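You operate a simulated robot arm through the tools that you are given. There is no shell and no other tool. Be economical: measure what you need, move in short steps, check, and stop when the job is done.

You are at the controls of a simulated two-armed robot. One attempt, no reset.

TASK
Pick up the brown-banded wadding roll labelled "P-70" from the top of the bagger bench with one hand, pass it to the other hand and put it on the waste bin shelf.

It is judged by the outcome, as a careful person would: the job done as asked, and still so three seconds after it is handed in. It fails if anything else is knocked over, pushed out of place, dropped, spilled or broken.

THE ROBOT
Two 7-joint arms with two-finger grippers on one trunk, on a base that drives. Base frame: it is fixed to the floor where the robot stands at the start and does not move with it; the origin is under the middle of the robot, x ahead of it, y to its left, z up. Readings come in mm, rad, newtons and seconds.
The left shoulder is at the start at [73, 216, 1144], the right one opposite. With the tool pointing down near the work surface each hand reaches from about 300 to 820 mm from the robot's upright axis, wherever it stands, measured 20 degrees to its own side. Places, roughly: waste bin shelf (30x20 cm) [560, -1560, 220]. Payload 3.18 kg a hand.
The TCP of each hand is the grasp point between the finger pads, 30 mm short of the fingertips. In the tool frame z runs along the fingers and y along their closing line. Largest opening 144 mm; the body of the gripper starts 103 mm behind the TCP.
Orientation is told as [roll, pitch, yaw] about the base's x, y, z axes, in that order, counted from this pose: with the fingers straight down and closing along the base's y, the tool's x points along the base's -x, its y along +y and its z along -z.

THE INTERFACE
- The arms move only by the tool play_rows. It takes "left_increments", "right_increments" or both (then of equal length, played together; a hand with none holds still); each is a list of rows, each a list of 7 numbers: the shift along the base's x, y, z in units of 30 mm (1.0 is 30 mm), then the turn, a rotation vector about the base's x, y, z in units of 5 degrees (1.0 is 5 degrees), then the opening in per cent of the stroke, from 0 (shut) to 100 (fully open). In form: [[x, y, z, rx, ry, rz, grip], ...]. A call has 1 to 8 rows; each row shifts and turns the commanded pose from where the row before left it. A call with a number of a shift or a turn outside -1 to 1 is refused whole. Each row takes 0.2 s and may step no farther than 50 mm and 0.15 rad from the row before; otherwise, or with a gripper value out of range, the whole call is refused. Where a pose cannot be reached the arm comes as near as it can. A force on the tool above 40 N (or 10 N above the force at the start of the call, whichever is more), or a blocked arm, ends the call early, and 0.2 s more pass. Each finger halts on what it meets, pressing with about 30 N; the grip force reading is that of the motor and also rises with nothing between the fingers. The clock runs only during rows and for 0.2 s after the last one: add rows that do not move to give the fingers time. The reply holds the time, the measured pose of the TCP, the force on the tool along the base axes, the opening and the grip force, in the units named above and with some noise, with the torque about the TCP (base axes, N m) and any sound that the robot's microphone picked up.
- Cameras (640 x 400 px; columns grow to the right, rows downward): "scene" is now at [165.6, -25, 1340.9]; the picture's right is [-0.27, -0.96, 0.00], its down [-0.47, 0.13, -0.87] and it looks along [0.84, -0.24, -0.49] (base axes); focal length 273 px, centre (320, 200). "left" rides on the left gripper at [76, -16, -143] in its tool frame; the picture's right is [0.21, 0.98, 0.00], its down [-0.84, 0.18, -0.51] and it looks along [-0.50, 0.11, 0.86] (tool axes); focal length 218 px, centre (320, 200). "right" rides on the right gripper at [76, 16, -143] in its tool frame; the picture's right is [-0.21, 0.98, 0.00], its down [-0.84, -0.18, -0.51] and it looks along [-0.50, -0.11, 0.86] (tool axes); focal length 218 px, centre (320, 200). There is no depth. A picture from a camera that has moved, and an enlarged one, comes with that camera's place and axes in the base frame and with its lens.
- capture(camera): a new picture of that camera. The clock stands still meanwhile.
- raise_lower(by): slides the trunk up (or, below 0, down) by that many mm; the arms and the scene camera ride with it, the base frame stays. It gives what a move gives, with no picture.
- base_move(legs): drives the robot by 1 to 6 legs, each [ahead, left, turn to the left] in mm, mm and rad, along the robot's own axes; the way and the turn of a leg run together, so that a leg with both is an arc; at most 1500 mm and 3.142 rad a leg. The arms and the cameras ride along, it lands a little off, and it stops where it bumps. It gives what a move gives.
- turn_head(pan, tilt): turns the head with the scene camera to pan (to the left, within 1.396 rad either way) and tilt (down, from -0.506 to 1.204), counted from straight ahead of the robot. It gives what a move gives.
- close_up(camera, box): a new picture of the part [left, top, right, bottom] of that camera's present view, enlarged. The clock stands still meanwhile.
- hand_in(): hands the job in; it is judged then, once.

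Go step by step. Nothing tells you exact positions but the pictures and the camera data: compare them with the known pose of the tool, close in by small moves and look again before you grip or let go. The budget is 120 turns and 88 pictures, counting those below and the enlarged ones. Unless the task says otherwise, let go and move clear before handing in, and close with one line.

The tools are called after ">>>" as a command line: name --argument value ..., lists and objects as JSON in quotes. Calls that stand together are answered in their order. play_rows: Moves the arms, as the interface text tells. Its arguments: {"type":"object","properties":{"left_increments":{"type":"array"},"right_increments":{"type":"array"}},"required":[]} The other tools are called the same way: raise_lower (by) slides the trunk up or down; base_move (legs) drives the base; turn_head (pan, tilt) turns the head that bears the scene camera; capture (camera) takes a picture; close_up (camera, box) takes an enlarged picture of a part of a camera's view; hand_in () hands the job in.

At the start:

```text
clock: 0.0
left_eef_pos: [413.6, 66.4, 1183.1]
left_ee_rot: [-0.001, -0.001, 0.003]
left_ft_force: [-0.8, -0.7, 0.0]
left_moment: [-0.03, 0.0, 0.03]
left_finger_gap: 144.2
left_grasp_force: 0.1
right_eef_pos: [374.5, -324.0, 1190.5]
right_ee_rot: [0.004, 0.0, 0.0]
right_ft_force: [0.3, 0.3, -0.1]
right_moment: [0.02, -0.01, 0.0]
right_finger_gap: 143.9
right_grasp_force: 0.0
trunk travel left (down, up): [-226.0, 144.0]
robot x, y, heading: [1.4, -0.6, -0.0]
head pan, tilt: [-0.278, 0.511]
```

scene: 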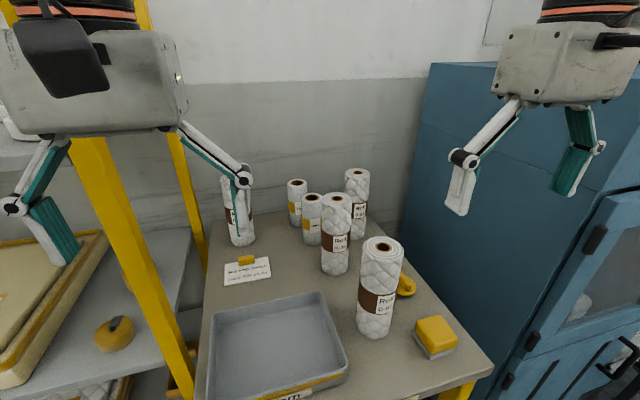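
right: 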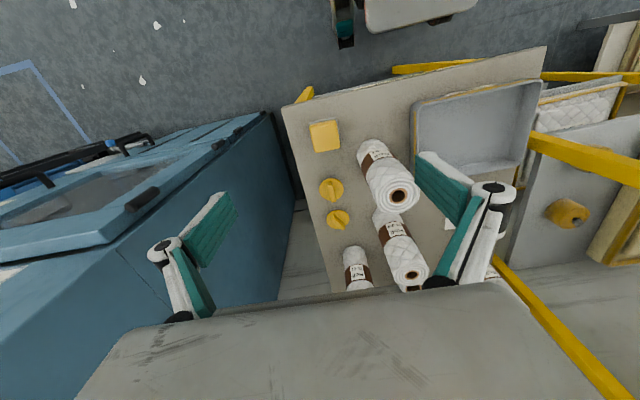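
left: 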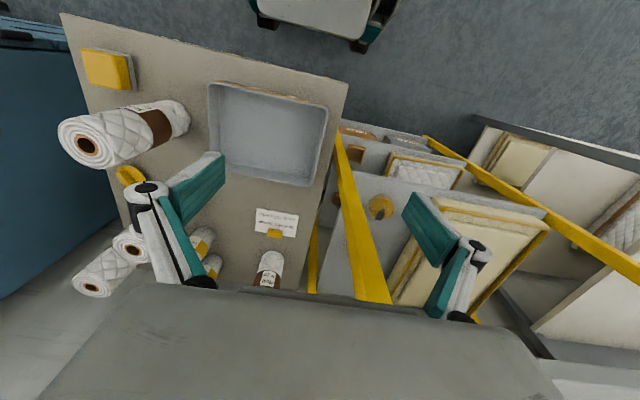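

I see several wadding rolls on the bench, four of them with brown bands; I need to read the labels first.

>>> close_up --camera "scene" --box '[280, 160, 420, 250]'

>>> close_up --camera "scene" --box '[320, 230, 420, 350]'

>>> close_up --camera "scene" --box '[200, 160, 290, 290]'

```text
4.44 times, centred on (350, 205) of scene
camera zoom: at [165.6, -25.0, 1340.9], right [-0.27, -0.96, 0.0], down [-0.47, 0.13, -0.87], along [0.84, -0.24, -0.49], focal length 1215 px, centre (187, 178)
```

zoom: 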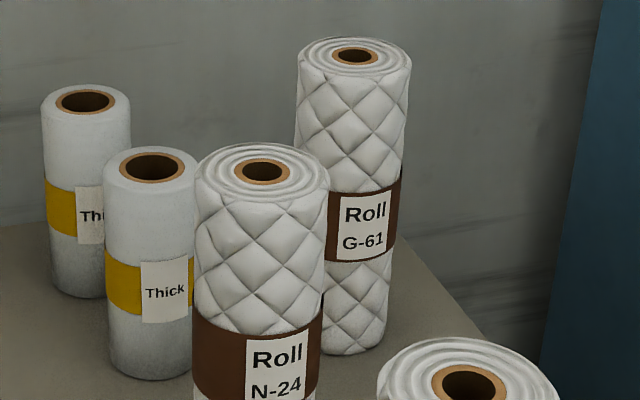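

```text
3.33 times, centred on (370, 290) of scene
camera zoom: at [165.6, -25.0, 1340.9], right [-0.27, -0.96, 0.0], down [-0.47, 0.13, -0.87], along [0.84, -0.24, -0.49], focal length 911 px, centre (153, -100)
```

zoom: 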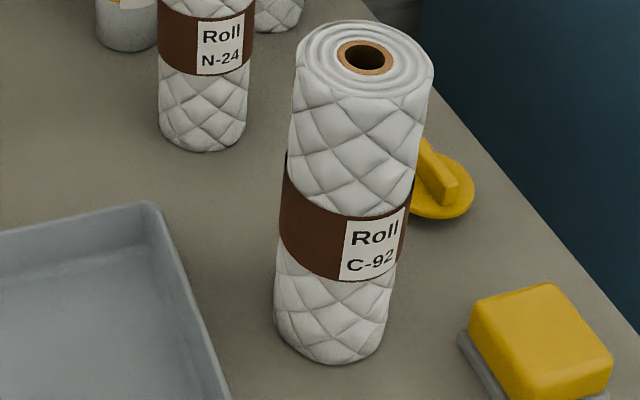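

```text
3.08 times, centred on (245, 225) of scene
camera zoom: at [165.6, -25.0, 1340.9], right [-0.27, -0.96, 0.0], down [-0.47, 0.13, -0.87], along [0.84, -0.24, -0.49], focal length 841 px, centre (551, 123)
```

zoom: 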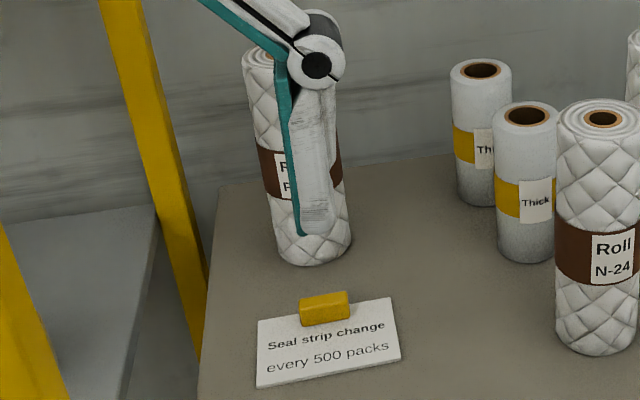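

The unread roll at the back left must be P-70 (others are G-61, N-24, C-92); I put it at about [842, 18], bench top about z 850. I'll start pitching the left hand forward, which should also clear the view for reading its label.

>>> play_rows --left_increments '[[0, 0.5, 0, 0, -1, 0, 100], [0, 0.5, 0, 0, -1, 0, 100], [0, 0.5, 0, 0, -1, 0, 100], [0, 0.5, 0, 0, -1, 0, 100], [0, 0.5, 0, 0, -1, 0, 100], [0, 0.5, 0, 0, -1, 0, 100], [0, 0, 0, 0, -1, 0, 100], [0, 0, 0, 0, -1, 0, 100]]'

>>> play_rows --left_increments '[[0, 0, 0, 0, -1, 0, 100], [0, 0, 0, 0, -1, 0, 100], [0, 0, 0, 0, -1, 0, 100]]'

>>> capture --camera "scene"

>>> capture --camera "left"

```text
clock: 1.8
left_eef_pos: [412.9, 155.6, 1183.3]
left_ee_rot: [-0.002, -0.7, 0.002]
left_ft_force: [0.6, -0.1, -0.7]
left_moment: [0.02, -0.02, -0.04]
left_finger_gap: 144.0
left_grasp_force: 0.1
right_eef_pos: [376.1, -322.1, 1191.6]
right_ee_rot: [0.003, -0.002, 0.0]
right_ft_force: [0.1, 0.2, -0.4]
right_moment: [0.0, 0.01, 0.01]
right_finger_gap: 143.9
right_grasp_force: 0.1
trunk travel left (down, up): [-226.0, 144.0]
robot x, y, heading: [-1.1, 0.3, 0.002]
head pan, tilt: [-0.278, 0.511]
```

```text
clock: 2.6
left_eef_pos: [419.8, 147.6, 1194.3]
left_ee_rot: [-0.004, -0.961, 0.003]
left_ft_force: [-0.5, -0.8, -0.4]
left_moment: [-0.03, 0.01, 0.06]
left_finger_gap: 143.7
left_grasp_force: 0.1
left hand out of reach, approached as far as the arm can: row 3
right_eef_pos: [375.0, -324.3, 1190.3]
right_ee_rot: [0.001, 0.0, 0.0]
right_ft_force: [0.5, 0.4, -0.1]
right_moment: [0.02, 0.01, -0.03]
right_finger_gap: 143.9
right_grasp_force: 0.1
trunk travel left (down, up): [-226.0, 144.0]
robot x, y, heading: [-1.0, -1.7, -0.002]
head pan, tilt: [-0.278, 0.511]
```

```text
81 pictures are left
camera scene: at [165.5, -25.7, 1340.9], right [-0.27, -0.96, 0.0], down [-0.47, 0.13, -0.87], along [0.84, -0.24, -0.49], focal length 273 px, centre (320, 200)
```

scene: 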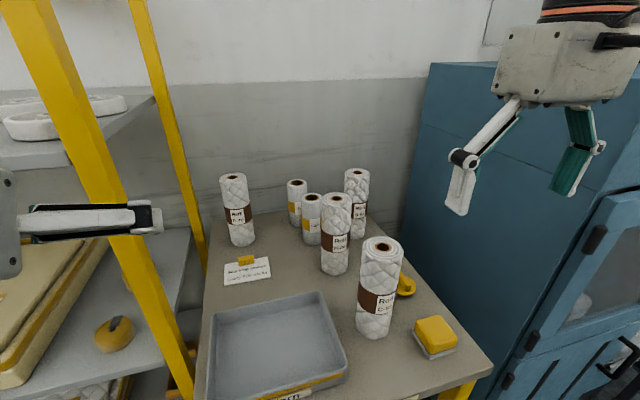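

```text
80 pictures are left
camera left: at [259.9, 131.8, 1213.8], right [-0.12, 0.98, -0.17], down [0.07, 0.18, 0.98], along [0.99, 0.11, -0.09], focal length 218 px, centre (320, 200)
```

left: 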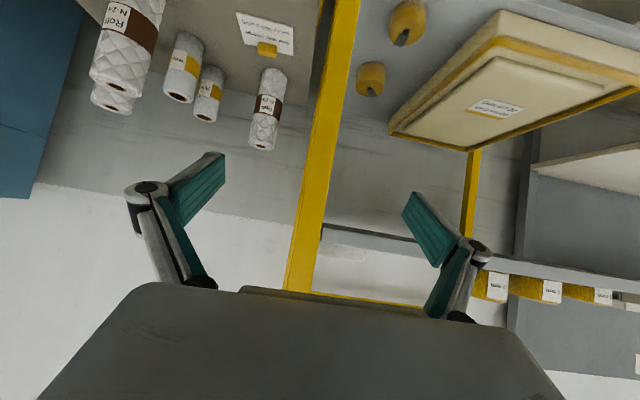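

The label looks like P-70 and the roll is clear now, but a yellow post stands at about [573, 164] near the left arm's path. I'll read the label properly, tuck the right hand in, and sidestep the base to the right.

>>> close_up --camera "scene" --box '[200, 160, 280, 260]'

>>> play_rows --left_increments '[[0, 0, 0, 0, 0, 0, 100], [0, 0, 0, 0, 0, 0, 100], [0, 0, 0, 0, 0, 0, 100], [0, 0, 0, 0, 0, 0, 100], [0, 0, 0, 0, 0, 0, 100], [0, 0, 0, 0, 0, 0, 100]]' --right_increments '[[0, 1, 0, 0, 0, 0, 100], [0, 1, 0, 0, 0, 0, 100], [0, 1, 0, 0, 0, 0, 100], [0, 1, 0, 0, 0, 0, 100], [0, 1, 0, 0, 0, 0, 100], [0, 0.5, 0, 0, 0, 0, 100]]'

>>> base_move --legs '[[0, -160, 0]]'

>>> capture --camera "scene"

>>> capture --camera "left"

```text
4.00 times, centred on (240, 210) of scene
camera zoom: at [165.5, -25.7, 1340.9], right [-0.27, -0.96, 0.0], down [-0.47, 0.13, -0.87], along [0.84, -0.24, -0.49], focal length 1094 px, centre (640, 160)
```

zoom: 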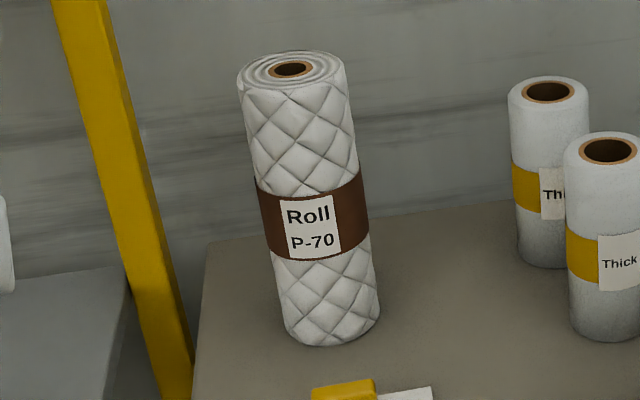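

```text
clock: 4.0
left_eef_pos: [421.1, 149.2, 1193.1]
left_ee_rot: [-0.004, -0.958, 0.004]
left_ft_force: [-0.4, 0.0, 0.7]
left_moment: [0.01, 0.03, -0.03]
left_finger_gap: 144.0
left_grasp_force: 0.1
right_eef_pos: [375.3, -157.5, 1190.4]
right_ee_rot: [0.0, 0.003, 0.002]
right_ft_force: [0.0, 0.1, 0.2]
right_moment: [-0.03, 0.0, -0.01]
right_finger_gap: 143.9
right_grasp_force: 0.1
trunk travel left (down, up): [-226.0, 144.0]
robot x, y, heading: [-0.2, 0.4, -0.001]
head pan, tilt: [-0.278, 0.511]
```

```text
clock: 6.0
left_eef_pos: [421.5, -11.3, 1193.6]
left_ee_rot: [-0.004, -0.957, 0.001]
left_ft_force: [1.2, -0.6, -1.1]
left_moment: [0.0, 0.0, 0.0]
left_finger_gap: 143.9
left_grasp_force: 0.1
right_eef_pos: [374.2, -316.9, 1190.4]
right_ee_rot: [0.003, 0.0, 0.002]
right_ft_force: [0.3, 0.0, -0.7]
right_moment: [0.06, -0.01, -0.03]
right_finger_gap: 144.2
right_grasp_force: 0.0
trunk travel left (down, up): [-226.0, 144.0]
robot x, y, heading: [0.1, -161.1, -0.004]
head pan, tilt: [-0.278, 0.511]
```

```text
78 pictures are left
camera scene: at [165.5, -184.6, 1340.9], right [-0.28, -0.96, 0.0], down [-0.47, 0.13, -0.87], along [0.84, -0.24, -0.49], focal length 273 px, centre (320, 200)
```

scene: 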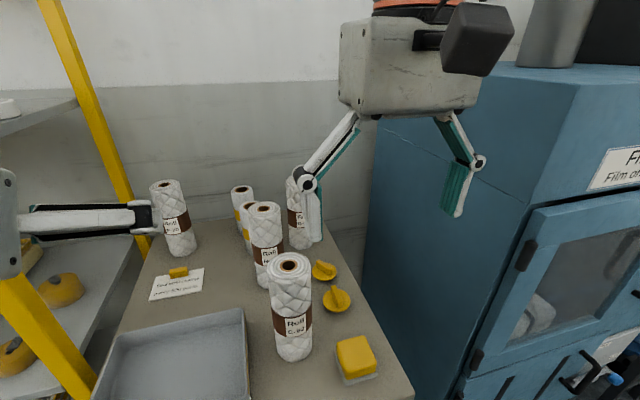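

```text
77 pictures are left
camera left: at [260.2, -27.2, 1213.8], right [-0.12, 0.98, -0.17], down [0.07, 0.18, 0.98], along [0.99, 0.11, -0.09], focal length 218 px, centre (320, 200)
```

left: 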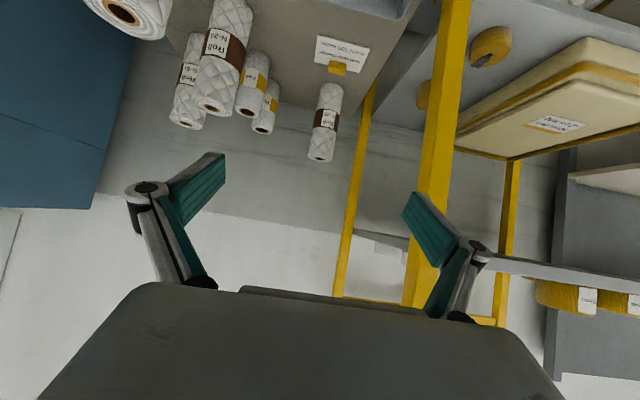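

The label reads P-70, and triangulation puts the roll at about x 825, y 12, standing from z 860 to 1060. I'll bring the left hand forward and down to short of it.

>>> play_rows --left_increments '[[0.95, 0.1, -0.76, 0, 0, 0, 100], [0.95, 0.1, -0.76, 0, 0, 0, 100], [0.95, 0.1, -0.76, 0, 0, 0, 100], [0.95, 0.1, -0.76, 0, 0, 0, 100], [0.95, 0.1, -0.76, 0, 0, 0, 100], [0.95, 0.1, -0.76, 0, 0, 0, 100], [0.95, 0.1, -0.76, 0, 0, 0, 100], [0.95, 0.1, -0.76, 0, 0, 0, 100]]'

>>> capture --camera "scene"

>>> capture --camera "left"

```text
clock: 7.8
left_eef_pos: [649.8, 12.6, 1010.6]
left_ee_rot: [-0.003, -0.958, 0.004]
left_ft_force: [0.2, -1.2, -0.2]
left_moment: [-0.03, -0.01, 0.03]
left_finger_gap: 143.8
left_grasp_force: 0.1
right_eef_pos: [375.4, -317.2, 1190.6]
right_ee_rot: [0.002, 0.003, 0.001]
right_ft_force: [0.4, 0.1, 0.4]
right_moment: [0.02, 0.04, 0.01]
right_finger_gap: 144.0
right_grasp_force: 0.2
trunk travel left (down, up): [-226.0, 144.0]
robot x, y, heading: [0.5, -156.9, -0.0]
head pan, tilt: [-0.278, 0.511]
```

```text
76 pictures are left
camera scene: at [166.5, -184.0, 1340.7], right [-0.27, -0.96, 0.0], down [-0.47, 0.13, -0.87], along [0.84, -0.24, -0.49], focal length 273 px, centre (320, 200)
```

scene: 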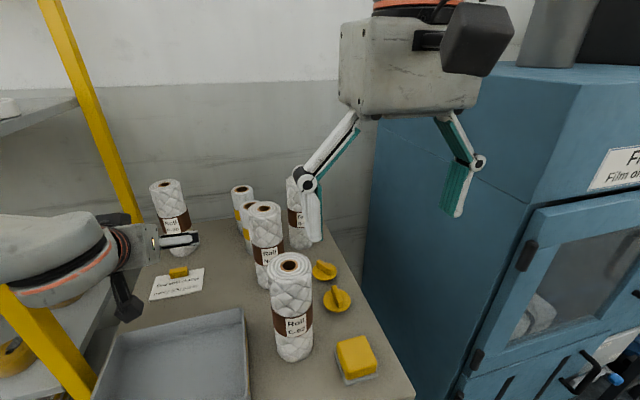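

```text
75 pictures are left
camera left: at [489.2, -4.0, 1030.9], right [-0.12, 0.98, -0.17], down [0.07, 0.18, 0.98], along [0.99, 0.11, -0.09], focal length 218 px, centre (320, 200)
```

left: 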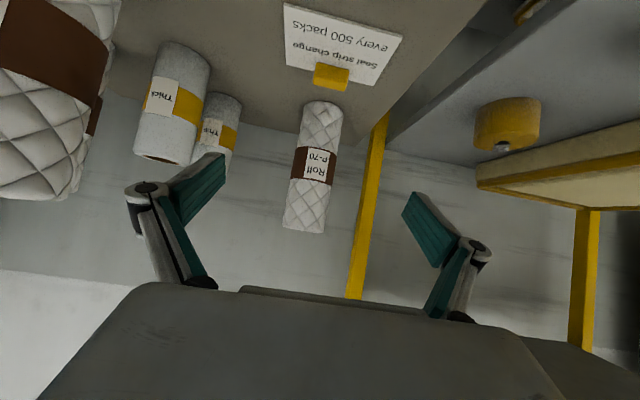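

The roll sits centred between the fingers at about [822, 12]. I'll lower to mid height and slide in.

>>> play_rows --left_increments '[[0.5, 0, -0.85, 0, 0, 0, 100], [0.7, 0, -0.85, 0, 0, 0, 100], [0.9, 0, 0, 0, 0, 0, 100], [0.9, 0, 0, 0, 0, 0, 100], [0.9, 0, 0, 0, 0, 0, 100]]'

>>> capture --camera "left"

>>> close_up --camera "scene" --box '[100, 160, 280, 300]'

```text
clock: 9.0
left_eef_pos: [749.3, 10.3, 964.0]
left_ee_rot: [-0.001, -0.958, -0.006]
left_ft_force: [0.9, -0.1, -0.5]
left_moment: [0.0, -0.03, 0.01]
left_finger_gap: 143.7
left_grasp_force: 0.1
right_eef_pos: [363.4, -316.8, 1193.6]
right_ee_rot: [0.001, -0.009, 0.003]
right_ft_force: [0.1, 0.6, -0.7]
right_moment: [0.01, 0.02, -0.02]
right_finger_gap: 144.1
right_grasp_force: 0.1
trunk travel left (down, up): [-226.0, 144.0]
robot x, y, heading: [-1.4, -158.4, 0.001]
head pan, tilt: [-0.278, 0.511]
```

```text
74 pictures are left
camera left: at [588.7, -4.8, 983.8], right [-0.11, 0.98, -0.17], down [0.07, 0.18, 0.98], along [0.99, 0.1, -0.09], focal length 218 px, centre (320, 200)
```

left: 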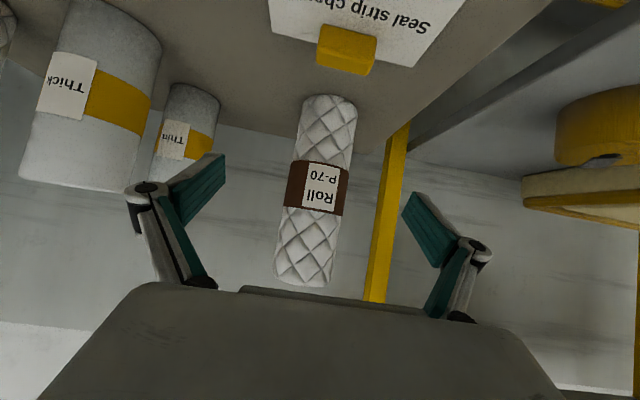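

```text
2.86 times, centred on (190, 230) of scene
camera zoom: at [151.4, -184.8, 1342.3], right [-0.27, -0.96, 0.0], down [-0.46, 0.13, -0.88], along [0.84, -0.24, -0.48], focal length 781 px, centre (691, 114)
```

zoom: 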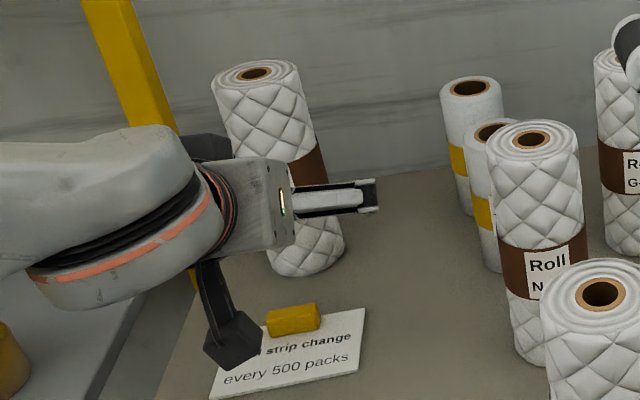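

The roll is centred, with about 73 mm still to go; sliding in and closing.

>>> play_rows --left_increments '[[0.8, 0, 0, 0, 0, 0, 100], [0.8, 0, 0, 0, 0, 0, 100], [0.8, 0.03, 0, 0, 0, 0, 100]]'

>>> capture --camera "left"

>>> close_up --camera "scene" --box '[100, 160, 280, 300]'

```text
clock: 10.0
left_eef_pos: [784.8, 1.5, 983.9]
left_ee_rot: [-0.005, -0.978, -0.021]
left_ft_force: [-0.1, 0.3, -0.2]
left_moment: [-0.08, 0.03, -0.04]
left_finger_gap: 144.1
left_grasp_force: 0.1
right_eef_pos: [328.0, -318.7, 1197.7]
right_ee_rot: [0.005, -0.018, 0.008]
right_ft_force: [0.0, -1.1, -0.1]
right_moment: [0.03, -0.05, 0.01]
right_finger_gap: 144.0
right_grasp_force: 0.0
trunk travel left (down, up): [-226.0, 144.0]
robot x, y, heading: [-26.4, -163.7, 0.01]
head pan, tilt: [-0.278, 0.511]
stopped in row 3 (left hand): the arm was blocked; the commanded pose is now the measured one
```

```text
72 pictures are left
camera left: at [623.4, -11.7, 1000.3], right [-0.09, 0.98, -0.17], down [0.05, 0.18, 0.98], along [0.99, 0.08, -0.07], focal length 218 px, centre (320, 200)
```

left: 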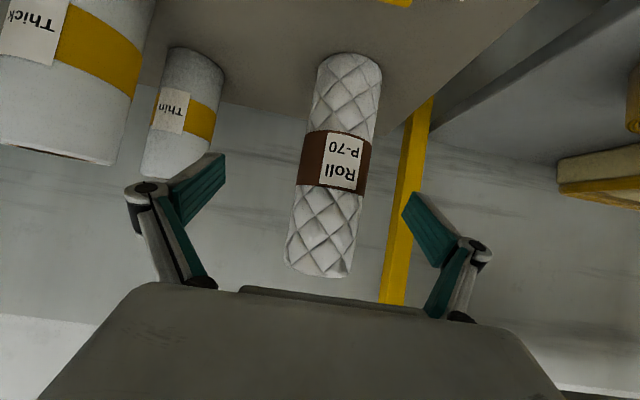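

```text
2.86 times, centred on (190, 230) of scene
camera zoom: at [115.1, -188.2, 1344.8], right [-0.27, -0.96, -0.01], down [-0.46, 0.13, -0.88], along [0.85, -0.23, -0.47], focal length 781 px, centre (691, 114)
```

zoom: 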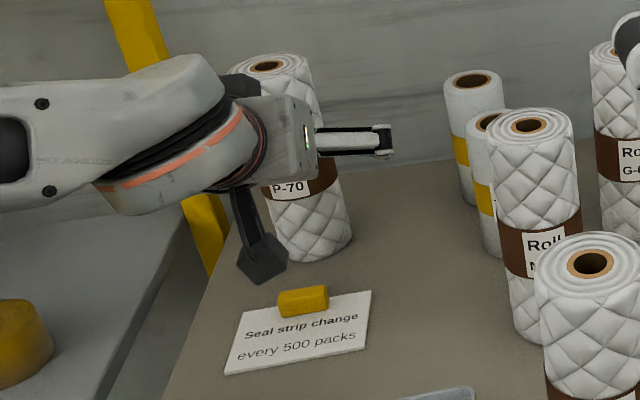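

The base got pushed back: something on the left arm is in contact. I'll look at the arm before anything else.

>>> turn_head --pan 0.35 --tilt 0.75

>>> capture --camera "scene"

```text
clock: 11.1
left_eef_pos: [784.9, 0.8, 983.2]
left_ee_rot: [-0.002, -0.98, -0.025]
left_ft_force: [-0.1, -0.6, -0.4]
left_moment: [-0.04, 0.01, -0.02]
left_finger_gap: 144.0
left_grasp_force: 0.0
right_eef_pos: [326.6, -319.8, 1198.6]
right_ee_rot: [0.004, -0.022, 0.003]
right_ft_force: [-0.6, -0.2, 0.3]
right_moment: [0.0, 0.0, 0.0]
right_finger_gap: 143.9
right_grasp_force: 0.1
trunk travel left (down, up): [-226.0, 144.0]
robot x, y, heading: [-24.0, -159.9, 0.004]
head pan, tilt: [0.351, 0.75]
```

```text
70 pictures are left
camera scene: at [104.6, -135.3, 1323.5], right [0.35, -0.94, 0.0], down [-0.62, -0.23, -0.75], along [0.7, 0.26, -0.67], focal length 273 px, centre (320, 200)
```

scene: 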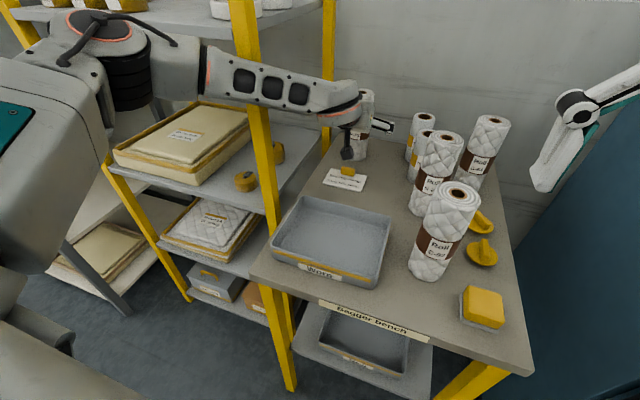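

The left forearm is leaning on the front yellow post. I'll back the arm straight off, then step the base further right so the forearm reaches in past the post.

>>> play_rows --left_increments '[[-0.9, 0, 0, 0, 0, 0, 100], [-0.9, 0, 0, 0, 0, 0, 100], [-0.9, 0, 0, 0, 0, 0, 100], [-0.9, 0, 0.3, 0, 0, 0, 100], [-0.9, 0, 0.5, 0, 0, 0, 100], [-0.9, 0, 0.5, 0, 0, 0, 100]]' --right_increments '[[0, 0, 0, 0, 0, 0, 100], [0, 0, 0, 0, 0, 0, 100], [0, 0, 0, 0, 0, 0, 100], [0, 0, 0, 0, 0, 0, 100], [0, 0, 0, 0, 0, 0, 100], [0, 0, 0, 0, 0, 0, 100]]'

>>> capture --camera "scene"

```text
clock: 12.5
left_eef_pos: [643.9, 7.7, 1001.1]
left_ee_rot: [-0.007, -0.956, -0.011]
left_ft_force: [0.0, -0.1, 0.0]
left_moment: [-0.01, 0.0, 0.0]
left_finger_gap: 144.1
left_grasp_force: 0.2
right_eef_pos: [350.9, -314.8, 1190.0]
right_ee_rot: [0.001, 0.0, 0.002]
right_ft_force: [-0.3, 0.4, 0.4]
right_moment: [-0.01, -0.03, -0.01]
right_finger_gap: 144.2
right_grasp_force: 0.1
trunk travel left (down, up): [-226.0, 144.0]
robot x, y, heading: [-26.0, -160.7, 0.002]
head pan, tilt: [0.351, 0.75]
```

```text
69 pictures are left
camera scene: at [130.5, -130.6, 1320.1], right [0.35, -0.94, 0.0], down [-0.64, -0.24, -0.73], along [0.69, 0.25, -0.68], focal length 273 px, centre (320, 200)
```

scene: 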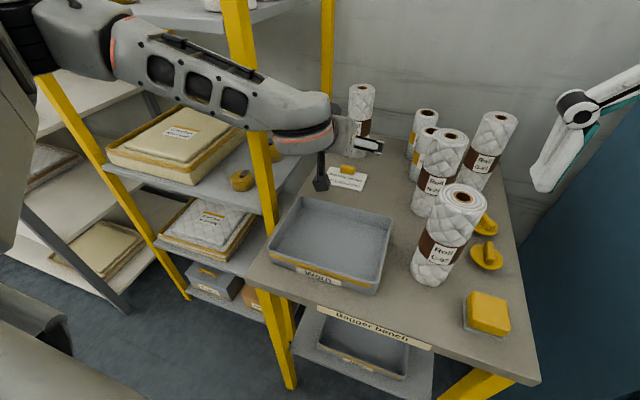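

Nothing has been displaced. I'll retract the left hand back and up above roll height before sidestepping, and pull the right hand in.

>>> play_rows --left_increments '[[-0.8, 0, 0.8, 0, 0, 0, 100], [-0.8, 0, 0.8, 0, 0, 0, 100], [-0.8, 0, 0.8, 0, 0, 0, 100], [-0.8, 0, 0.8, 0, 0, 0, 100], [-0.8, 0, 0.8, 0, 0, 0, 100], [-0.8, 0, 0.8, 0, 0, 0, 100], [-0.8, 0, 0.8, 0, 0, 0, 100]]' --right_increments '[[0, 0.5, 0, 0, 0, 0, 100], [0, 0.5, 0, 0, 0, 0, 100], [-0.2, 0.5, 0, 0, 0, 0, 100], [-0.2, 0.5, 0, 0, 0, 0, 100], [-0.2, 0.5, 0, 0, 0, 0, 100], [-0.2, 0, 0, 0, 0, 0, 100], [-0.2, 0, 0, 0, 0, 0, 100]]'

>>> base_move --legs '[[0, -210, 0]]'

>>> capture --camera "scene"

```text
clock: 14.1
left_eef_pos: [474.3, 8.5, 1170.8]
left_ee_rot: [-0.007, -0.957, -0.012]
left_ft_force: [-0.1, 0.2, 0.5]
left_moment: [-0.03, 0.0, 0.0]
left_finger_gap: 144.3
left_grasp_force: 0.0
right_eef_pos: [338.2, -301.9, 1192.4]
right_ee_rot: [0.002, -0.002, 0.003]
right_ft_force: [0.1, 0.1, -0.2]
right_moment: [0.01, -0.05, -0.01]
right_finger_gap: 143.9
right_grasp_force: 0.1
right hand out of reach, approached as far as the arm can: row 2, 3, 4, 5
trunk travel left (down, up): [-226.0, 144.0]
robot x, y, heading: [-24.7, -158.1, 0.006]
head pan, tilt: [0.351, 0.75]
```

```text
clock: 16.6
left_eef_pos: [477.6, -203.8, 1170.9]
left_ee_rot: [-0.005, -0.955, -0.007]
left_ft_force: [-0.6, 0.4, 0.0]
left_moment: [0.01, -0.02, 0.04]
left_finger_gap: 143.8
left_grasp_force: 0.0
right_eef_pos: [341.1, -514.9, 1191.5]
right_ee_rot: [0.001, 0.0, 0.005]
right_ft_force: [0.0, -0.4, 0.6]
right_moment: [-0.03, -0.02, -0.02]
right_finger_gap: 143.7
right_grasp_force: 0.1
trunk travel left (down, up): [-226.0, 144.0]
robot x, y, heading: [-23.2, -370.1, 0.005]
head pan, tilt: [0.351, 0.75]
```

```text
68 pictures are left
camera scene: at [132.1, -343.9, 1320.0], right [0.35, -0.94, 0.0], down [-0.64, -0.24, -0.73], along [0.69, 0.26, -0.68], focal length 273 px, centre (320, 200)
```

scene: 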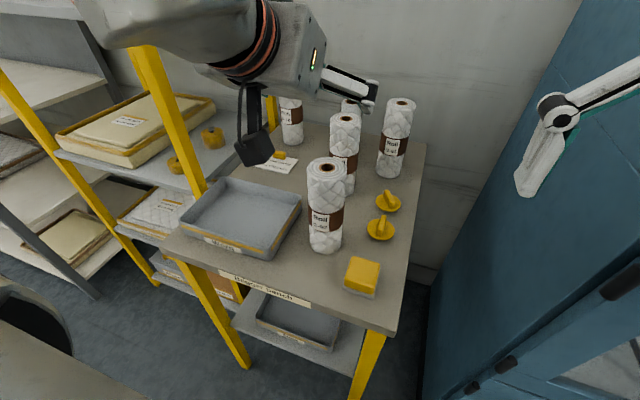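

Now I move the left hand left in front of the roll line, staying above roll height.

>>> play_rows --left_increments '[[0, 0.9, 0, 0, 0, 0, 100], [0, 0.9, 0, 0, 0, 0, 100], [0, 0.9, 0, 0, 0, 0, 100], [0, 0.9, 0, 0, 0, 0, 100], [0.3, 0.9, 0, 0, 0, 0, 100], [0.5, 0.9, 0, 0, 0, 0, 100], [0.5, 0.9, 0, 0, 0, 0, 100], [0.5, 0.85, 0, 0, 0, 0, 100]]'

>>> capture --camera "scene"

>>> capture --camera "left"

```text
clock: 18.4
left_eef_pos: [531.6, 12.0, 1168.3]
left_ee_rot: [-0.007, -0.955, -0.006]
left_ft_force: [0.8, 0.2, -0.8]
left_moment: [0.04, 0.01, -0.02]
left_finger_gap: 144.0
left_grasp_force: 0.1
right_eef_pos: [341.2, -514.8, 1189.9]
right_ee_rot: [0.001, -0.001, 0.007]
right_ft_force: [-0.5, -0.9, -0.3]
right_moment: [0.0, 0.01, 0.01]
right_finger_gap: 144.1
right_grasp_force: 0.1
trunk travel left (down, up): [-226.0, 144.0]
robot x, y, heading: [-23.3, -376.5, 0.005]
head pan, tilt: [0.351, 0.75]
```

```text
67 pictures are left
camera scene: at [132.3, -343.1, 1319.9], right [0.35, -0.94, 0.0], down [-0.64, -0.24, -0.73], along [0.69, 0.26, -0.68], focal length 273 px, centre (320, 200)
```

scene: 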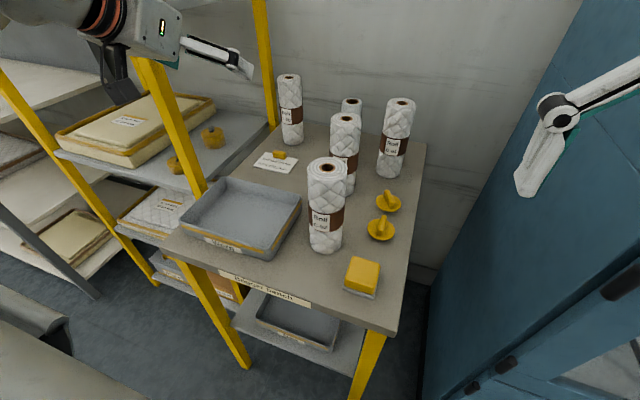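

```text
66 pictures are left
camera left: at [370.5, -2.3, 1189.6], right [-0.11, 0.98, -0.17], down [0.07, 0.18, 0.98], along [0.99, 0.09, -0.09], focal length 218 px, centre (320, 200)
```

left: 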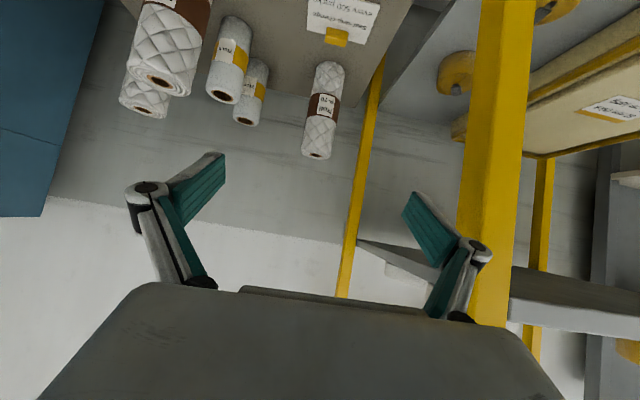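

Clearance to the post is about 50 mm and the forearm now comes from the right. Moving forward and down in front of the roll.

>>> play_rows --left_increments '[[0.7, 0, -0.8, 0, 0, 0, 100], [0.7, 0, -0.8, 0, 0, 0, 100], [0.7, -0.05, -0.8, 0, 0, 0, 100], [0.7, -0.05, -0.8, 0, 0, 0, 100], [0.7, 0, -0.8, 0, 0, 0, 100], [0.7, 0, -0.8, 0, 0, 0, 100], [0.7, 0, -0.8, 0, 0, 0, 100]]'

>>> capture --camera "scene"

>>> capture --camera "left"

```text
clock: 20.0
left_eef_pos: [677.6, 10.9, 1001.0]
left_ee_rot: [-0.005, -0.956, -0.008]
left_ft_force: [0.0, 0.1, -0.1]
left_moment: [-0.02, -0.03, 0.0]
left_finger_gap: 144.0
left_grasp_force: 0.0
right_eef_pos: [341.0, -514.8, 1189.7]
right_ee_rot: [0.0, 0.001, 0.007]
right_ft_force: [0.1, 0.0, -0.3]
right_moment: [-0.01, 0.01, -0.03]
right_finger_gap: 144.0
right_grasp_force: 0.0
trunk travel left (down, up): [-226.0, 144.0]
robot x, y, heading: [-23.5, -375.0, 0.004]
head pan, tilt: [0.351, 0.75]
```

```text
65 pictures are left
camera scene: at [132.8, -343.4, 1319.8], right [0.35, -0.94, 0.0], down [-0.64, -0.24, -0.73], along [0.68, 0.26, -0.68], focal length 273 px, centre (320, 200)
```

scene: 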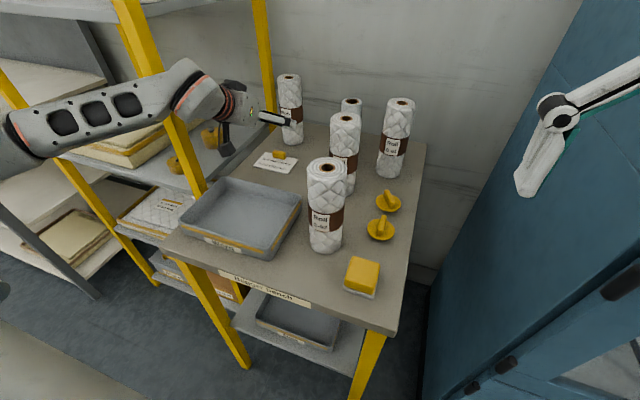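

```text
64 pictures are left
camera left: at [516.7, -4.2, 1021.5], right [-0.11, 0.98, -0.17], down [0.07, 0.18, 0.98], along [0.99, 0.09, -0.09], focal length 218 px, centre (320, 200)
```

left: 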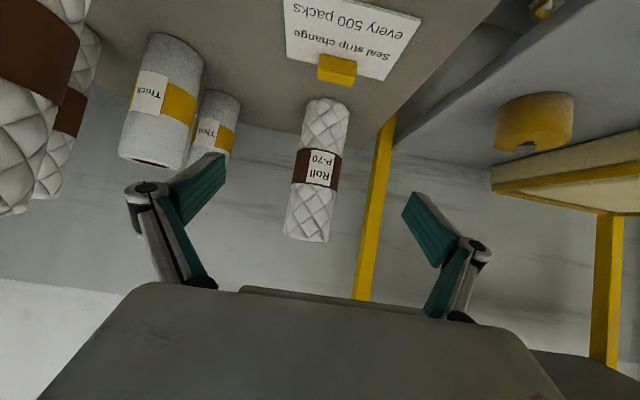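

The roll is centred again. I'll go in by steps and watch for the base being pushed.

>>> play_rows --left_increments '[[0.7, 0, -0.6, 0, 0, 0, 100], [0.8, 0, -0.6, 0, 0, 0, 100], [0.8, 0, 0, 0, 0, 0, 100]]'

>>> capture --camera "scene"

```text
clock: 20.8
left_eef_pos: [746.5, 9.9, 965.1]
left_ee_rot: [-0.006, -0.955, -0.008]
left_ft_force: [0.3, -0.7, -0.1]
left_moment: [0.02, -0.02, -0.04]
left_finger_gap: 143.7
left_grasp_force: 0.0
right_eef_pos: [340.8, -514.9, 1190.1]
right_ee_rot: [0.003, 0.0, 0.005]
right_ft_force: [0.1, 0.6, -0.6]
right_moment: [0.02, 0.02, 0.0]
right_finger_gap: 144.0
right_grasp_force: 0.1
trunk travel left (down, up): [-226.0, 144.0]
robot x, y, heading: [-25.0, -370.5, 0.004]
head pan, tilt: [0.351, 0.75]
```

```text
63 pictures are left
camera scene: at [132.6, -343.8, 1319.9], right [0.35, -0.94, 0.0], down [-0.64, -0.24, -0.73], along [0.68, 0.26, -0.68], focal length 273 px, centre (320, 200)
```

scene: 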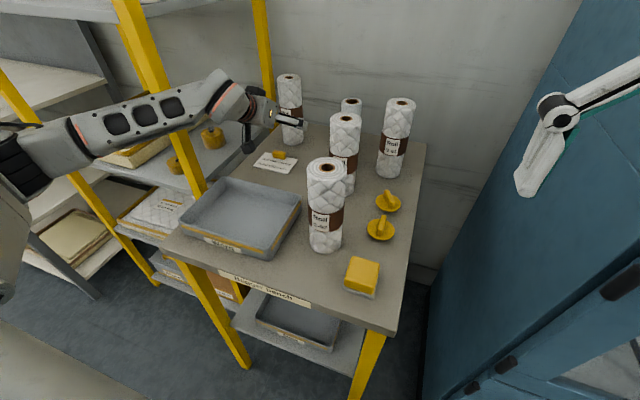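

No contact this time: camera and right hand are unmoved. Continuing the last 75 mm.

>>> play_rows --left_increments '[[0.8, 0, 0, 0, 0, 0, 100], [0.8, 0.05, 0, 0, 0, 0, 100], [0.8, 0.05, 0, 0, 0, 0, 100]]'

>>> capture --camera "left"

>>> capture --camera "scene"

```text
clock: 21.6
left_eef_pos: [819.6, 10.7, 963.7]
left_ee_rot: [-0.008, -0.955, -0.007]
left_ft_force: [0.3, -1.0, 0.0]
left_moment: [0.01, -0.02, 0.03]
left_finger_gap: 144.0
left_grasp_force: 0.0
right_eef_pos: [341.4, -514.9, 1191.1]
right_ee_rot: [0.003, 0.002, 0.004]
right_ft_force: [1.1, -0.4, 0.0]
right_moment: [0.04, 0.02, -0.01]
right_finger_gap: 144.0
right_grasp_force: 0.2
trunk travel left (down, up): [-226.0, 144.0]
robot x, y, heading: [-23.7, -372.0, 0.007]
head pan, tilt: [0.351, 0.75]
```

```text
62 pictures are left
camera left: at [659.4, -4.0, 985.0], right [-0.11, 0.98, -0.17], down [0.08, 0.18, 0.98], along [0.99, 0.09, -0.09], focal length 218 px, centre (320, 200)
```

left: 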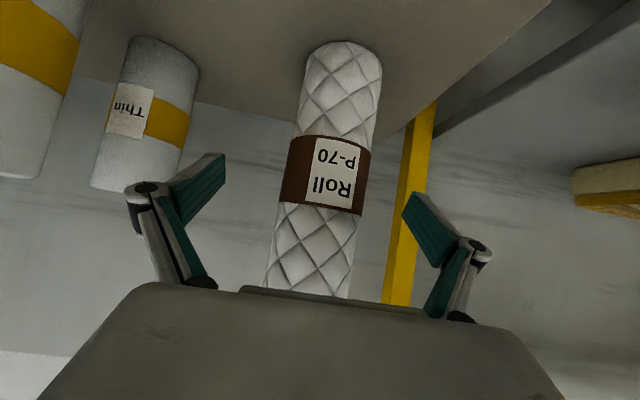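

```text
61 pictures are left
camera scene: at [132.8, -344.0, 1319.8], right [0.35, -0.94, 0.0], down [-0.64, -0.24, -0.73], along [0.68, 0.26, -0.68], focal length 273 px, centre (320, 200)
```

scene: 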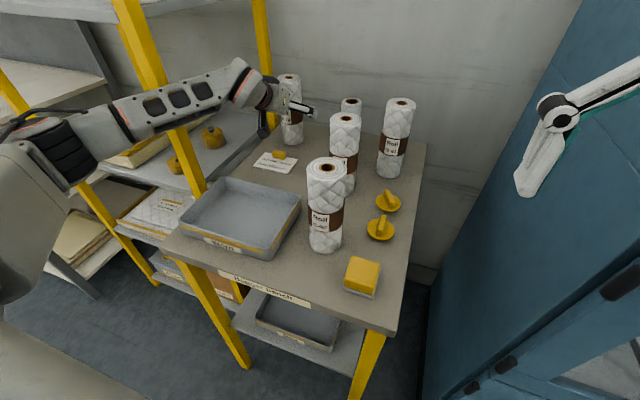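

The front of the roll's base works out at about x 800, so its axis is nearer x 836; I'll ease in another 14 mm and close.

>>> play_rows --left_increments '[[0.45, 0.1, 0, 0, 0, 0, 100], [0, 0, 0, 0, 0, 0, 60], [0, 0, 0, 0, 0, 0, 40], [0, 0, 0, 0, 0, 0, 20], [0, 0, 0, 0, 0, 0, 20], [0, 0, 0, 0, 0, 0, 20]]'

>>> capture --camera "left"

```text
clock: 23.0
left_eef_pos: [831.9, 14.1, 965.1]
left_ee_rot: [-0.006, -0.955, -0.007]
left_ft_force: [0.4, -0.3, -0.9]
left_moment: [0.04, -0.01, 0.02]
left_finger_gap: 66.0
left_grasp_force: 29.7
right_eef_pos: [340.3, -515.4, 1191.5]
right_ee_rot: [0.001, 0.0, 0.005]
right_ft_force: [-0.1, -0.2, -0.5]
right_moment: [0.01, -0.03, 0.01]
right_finger_gap: 144.2
right_grasp_force: 0.1
trunk travel left (down, up): [-226.0, 144.0]
robot x, y, heading: [-26.2, -371.1, 0.013]
head pan, tilt: [0.351, 0.75]
```

```text
60 pictures are left
camera left: at [671.7, -0.3, 986.0], right [-0.11, 0.98, -0.17], down [0.07, 0.18, 0.98], along [0.99, 0.09, -0.09], focal length 218 px, centre (320, 200)
```

left: 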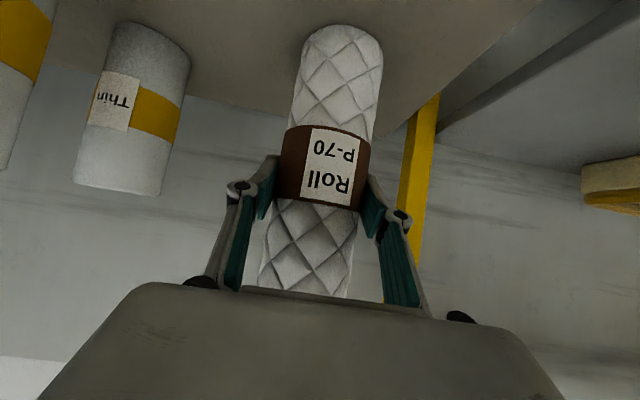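

Gripped at 66 mm with 30 N. Lifting with the grip kept shut.

>>> play_rows --left_increments '[[0, 0, 0.5, 0, 0, 0, 10], [0, 0, 0.8, 0, 0, 0, 10], [0, 0, 0.8, 0, 0, 0, 10], [0, 0, 0.8, 0, 0, 0, 10]]'

>>> capture --camera "scene"

>>> capture --camera "left"

```text
clock: 24.0
left_eef_pos: [831.6, 14.5, 1054.7]
left_ee_rot: [-0.007, -0.955, -0.009]
left_ft_force: [-0.1, 0.9, -1.1]
left_moment: [0.01, 0.0, 0.0]
left_finger_gap: 65.7
left_grasp_force: 30.3
right_eef_pos: [340.1, -515.3, 1191.2]
right_ee_rot: [0.002, 0.001, 0.006]
right_ft_force: [-0.2, 0.0, 0.7]
right_moment: [0.03, -0.01, 0.03]
right_finger_gap: 143.9
right_grasp_force: 0.0
trunk travel left (down, up): [-226.0, 144.0]
robot x, y, heading: [-25.6, -374.5, 0.003]
head pan, tilt: [0.351, 0.75]
```

```text
59 pictures are left
camera scene: at [131.7, -343.8, 1320.1], right [0.35, -0.94, 0.0], down [-0.64, -0.24, -0.73], along [0.69, 0.26, -0.68], focal length 273 px, centre (320, 200)
```

scene: 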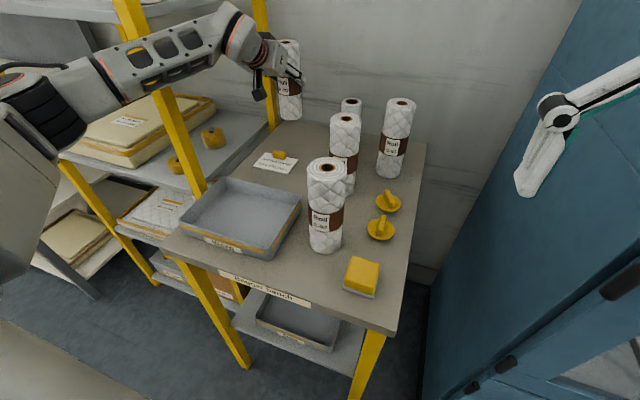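

```text
58 pictures are left
camera left: at [670.7, 0.4, 1074.3], right [-0.11, 0.98, -0.17], down [0.07, 0.18, 0.98], along [0.99, 0.09, -0.09], focal length 218 px, centre (320, 200)
```

left: 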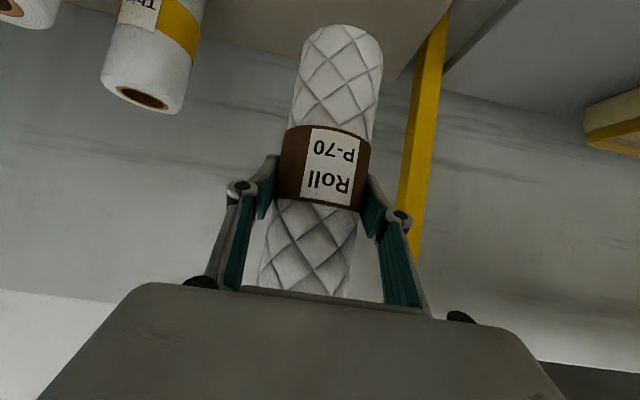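

Held firmly with no slip. Pulling back and up, along the way I came.

>>> play_rows --left_increments '[[-0.9, 0, 0.6, 0, 0, 0, 10], [-0.9, 0, 0.6, 0, 0, 0, 10], [-0.9, 0, 0.6, 0, 0, 0, 10], [-0.9, 0, 0.6, 0, 0, 0, 10], [-0.9, 0, 0.6, 0, 0, 0, 10], [-0.9, 0, 0.5, 0, 0, 0, 10], [-0.9, 0, 0.5, 0, 0, 0, 10], [-0.9, 0, 0.5, 0, 0, 0, 10]]'

>>> play_rows --left_increments '[[-0.9, 0, 0, 0, 0, 0, 10], [-0.9, 0, 0, 0, 0, 0, 10], [-0.9, 0, 0, 0, 0, 0, 10], [-0.9, 0, 0, 0, 0, 0, 10]]'

>>> capture --camera "scene"

```text
clock: 25.8
left_eef_pos: [613.8, 15.2, 1189.2]
left_ee_rot: [-0.007, -0.954, -0.009]
left_ft_force: [-0.5, 0.3, -1.0]
left_moment: [0.03, -0.03, 0.0]
left_finger_gap: 65.9
left_grasp_force: 29.7
right_eef_pos: [340.7, -513.5, 1191.5]
right_ee_rot: [0.002, 0.001, 0.004]
right_ft_force: [-0.2, -0.3, 0.2]
right_moment: [0.04, -0.02, 0.0]
right_finger_gap: 143.9
right_grasp_force: 0.0
trunk travel left (down, up): [-226.0, 144.0]
robot x, y, heading: [-23.7, -372.6, 0.01]
head pan, tilt: [0.351, 0.75]
```

```text
clock: 26.8
left_eef_pos: [505.9, 12.8, 1187.4]
left_ee_rot: [-0.008, -0.955, -0.007]
left_ft_force: [0.3, 0.3, -0.4]
left_moment: [0.01, 0.01, 0.01]
left_finger_gap: 65.7
left_grasp_force: 30.2
right_eef_pos: [339.4, -514.4, 1190.6]
right_ee_rot: [0.003, 0.0, 0.007]
right_ft_force: [0.3, -0.3, 0.6]
right_moment: [-0.03, 0.01, 0.0]
right_finger_gap: 144.0
right_grasp_force: 0.1
trunk travel left (down, up): [-226.0, 144.0]
robot x, y, heading: [-27.5, -375.2, 0.006]
head pan, tilt: [0.351, 0.75]
```

```text
57 pictures are left
camera scene: at [131.5, -343.4, 1320.1], right [0.35, -0.94, 0.0], down [-0.64, -0.24, -0.73], along [0.69, 0.26, -0.68], focal length 273 px, centre (320, 200)
```

scene: 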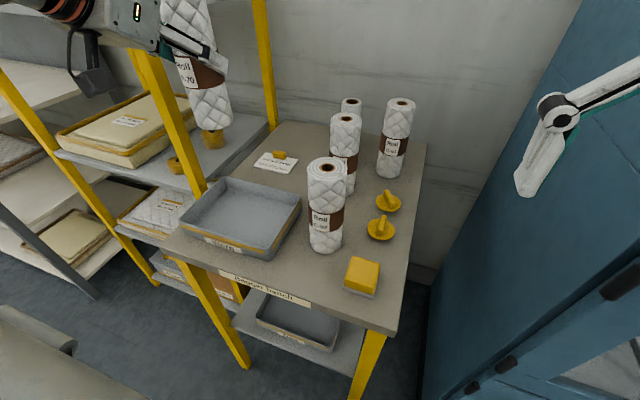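

The roll is clear of everything. I'll back the base off from the bench and look toward the waste bin shelf.

>>> base_move --legs '[[-250, 0, 0]]'

>>> turn_head --pan -0.9 --tilt 0.55

>>> capture --camera "scene"

```text
clock: 28.6
left_eef_pos: [261.5, 11.0, 1186.1]
left_ee_rot: [-0.009, -0.955, -0.012]
left_ft_force: [-0.3, -0.1, 0.0]
left_moment: [0.0, -0.01, -0.01]
left_finger_gap: 65.8
left_grasp_force: 29.3
right_eef_pos: [91.6, -517.2, 1190.9]
right_ee_rot: [-0.001, -0.002, 0.003]
right_ft_force: [0.0, 0.0, 0.4]
right_moment: [0.01, -0.01, 0.0]
right_finger_gap: 144.2
right_grasp_force: 0.0
trunk travel left (down, up): [-226.0, 144.0]
robot x, y, heading: [-268.7, -372.8, 0.002]
head pan, tilt: [0.351, 0.75]
```

```text
clock: 30.0
left_eef_pos: [260.8, 10.8, 1187.1]
left_ee_rot: [-0.007, -0.955, -0.013]
left_ft_force: [-0.1, 0.4, -0.6]
left_moment: [0.04, 0.0, 0.0]
left_finger_gap: 66.1
left_grasp_force: 30.0
right_eef_pos: [92.7, -516.8, 1191.4]
right_ee_rot: [0.002, 0.0, 0.002]
right_ft_force: [0.6, -0.3, -0.2]
right_moment: [-0.02, 0.0, 0.0]
right_finger_gap: 143.9
right_grasp_force: 0.1
trunk travel left (down, up): [-226.0, 144.0]
robot x, y, heading: [-269.0, -375.7, 0.003]
head pan, tilt: [-0.901, 0.55]
```

```text
56 pictures are left
camera scene: at [-136.6, -444.1, 1337.3], right [-0.78, -0.62, 0.0], down [-0.33, 0.41, -0.85], along [0.53, -0.67, -0.52], focal length 273 px, centre (320, 200)
```

scene: 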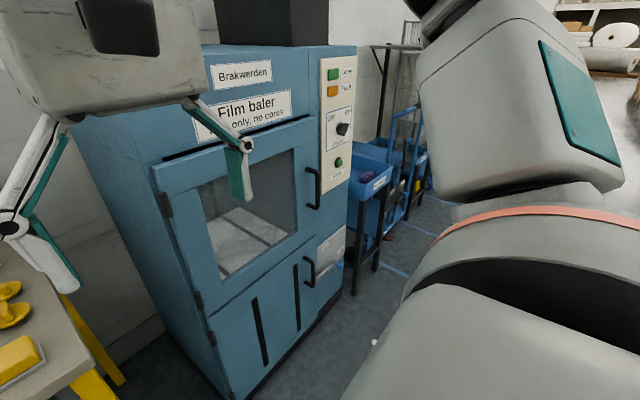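

The film baler stands between here and the shelf; the bin area is beyond it. There is open space here, so I'll do the hand-over now: bring the left hand to the middle in front of the robot.

>>> play_rows --left_increments '[[0, -1, -0.3, 0, 0, 0, 10], [0, -1, -0.5, 0, 0, 0, 10], [0, -1, -0.5, 0, 0, 0, 10], [0, -1, -0.5, 0, 0, 0, 10], [0, -1, -0.5, 0, 0, 0, 10], [0, -1, -0.5, 0, 0, 0, 10], [0, -1, -0.5, 0, 0, 0, 10], [0, -1, -0.5, 0, 0, 0, 10]]' --right_increments '[[0, -0.5, 0, 0, 0, 0, 100], [0, -0.5, 0, 0, 0, 0, 100], [0, -0.5, 0, 0, 0, 0, 100], [0, 0, 0, 0, 0, 0, 100], [0, 0, 0, 0, 0, 0, 100], [0, 0, 0, 0, 0, 0, 100], [0, 0, 0, 0, 0, 0, 100], [0, 0, 0, 0, 0, 0, 100]]'

>>> play_rows --left_increments '[[0, -0.8, -0.5, 0, 0, 0, 10], [0, -0.8, -0.5, 0, 0, 0, 10]]'

>>> turn_head --pan 0.0 --tilt 0.6

>>> capture --camera "scene"

```text
clock: 31.8
left_eef_pos: [259.9, -229.9, 1073.9]
left_ee_rot: [-0.006, -0.954, -0.012]
left_ft_force: [-1.1, 0.8, -1.7]
left_moment: [0.02, -0.04, 0.02]
left_finger_gap: 65.8
left_grasp_force: 30.0
right_eef_pos: [92.5, -562.5, 1190.7]
right_ee_rot: [0.003, 0.0, 0.002]
right_ft_force: [-0.4, -0.7, -0.5]
right_moment: [0.0, -0.01, 0.0]
right_finger_gap: 144.0
right_grasp_force: 0.1
trunk travel left (down, up): [-226.0, 144.0]
robot x, y, heading: [-273.3, -373.4, 0.003]
head pan, tilt: [-0.901, 0.55]
```

```text
clock: 32.4
left_eef_pos: [261.9, -277.5, 1042.3]
left_ee_rot: [-0.006, -0.955, -0.011]
left_ft_force: [0.9, -0.3, -0.6]
left_moment: [0.04, 0.01, -0.04]
left_finger_gap: 65.6
left_grasp_force: 30.1
right_eef_pos: [93.4, -562.3, 1190.6]
right_ee_rot: [0.003, -0.001, 0.002]
right_ft_force: [-1.0, -0.4, -0.6]
right_moment: [0.01, -0.03, 0.01]
right_finger_gap: 144.0
right_grasp_force: 0.0
trunk travel left (down, up): [-226.0, 144.0]
robot x, y, heading: [-271.4, -371.0, -0.0]
head pan, tilt: [-0.901, 0.55]
```

```text
clock: 33.6
left_eef_pos: [262.1, -276.6, 1042.1]
left_ee_rot: [-0.008, -0.956, -0.012]
left_ft_force: [-1.2, -0.3, -1.2]
left_moment: [0.01, -0.04, -0.03]
left_finger_gap: 65.7
left_grasp_force: 29.9
right_eef_pos: [93.5, -562.0, 1191.6]
right_ee_rot: [0.004, -0.001, 0.001]
right_ft_force: [-0.2, -0.1, -0.2]
right_moment: [0.04, 0.0, 0.04]
right_finger_gap: 143.8
right_grasp_force: 0.0
trunk travel left (down, up): [-226.0, 144.0]
robot x, y, heading: [-272.9, -371.3, 0.0]
head pan, tilt: [0.0, 0.6]
```

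```text
55 pictures are left
camera scene: at [-104.2, -373.8, 1332.8], right [0.0, -1.0, 0.0], down [-0.56, 0.0, -0.83], along [0.83, 0.0, -0.56], focal length 273 px, centre (320, 200)
```

scene: 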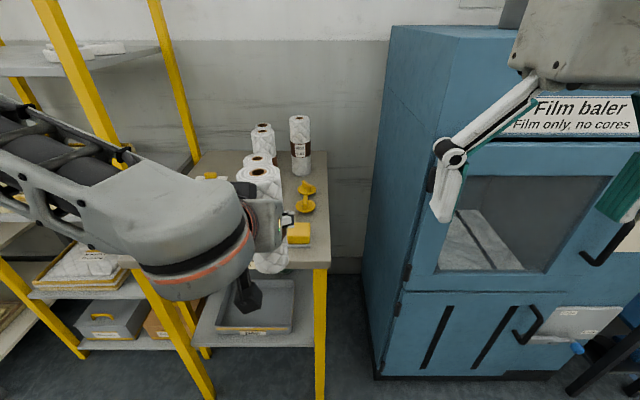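

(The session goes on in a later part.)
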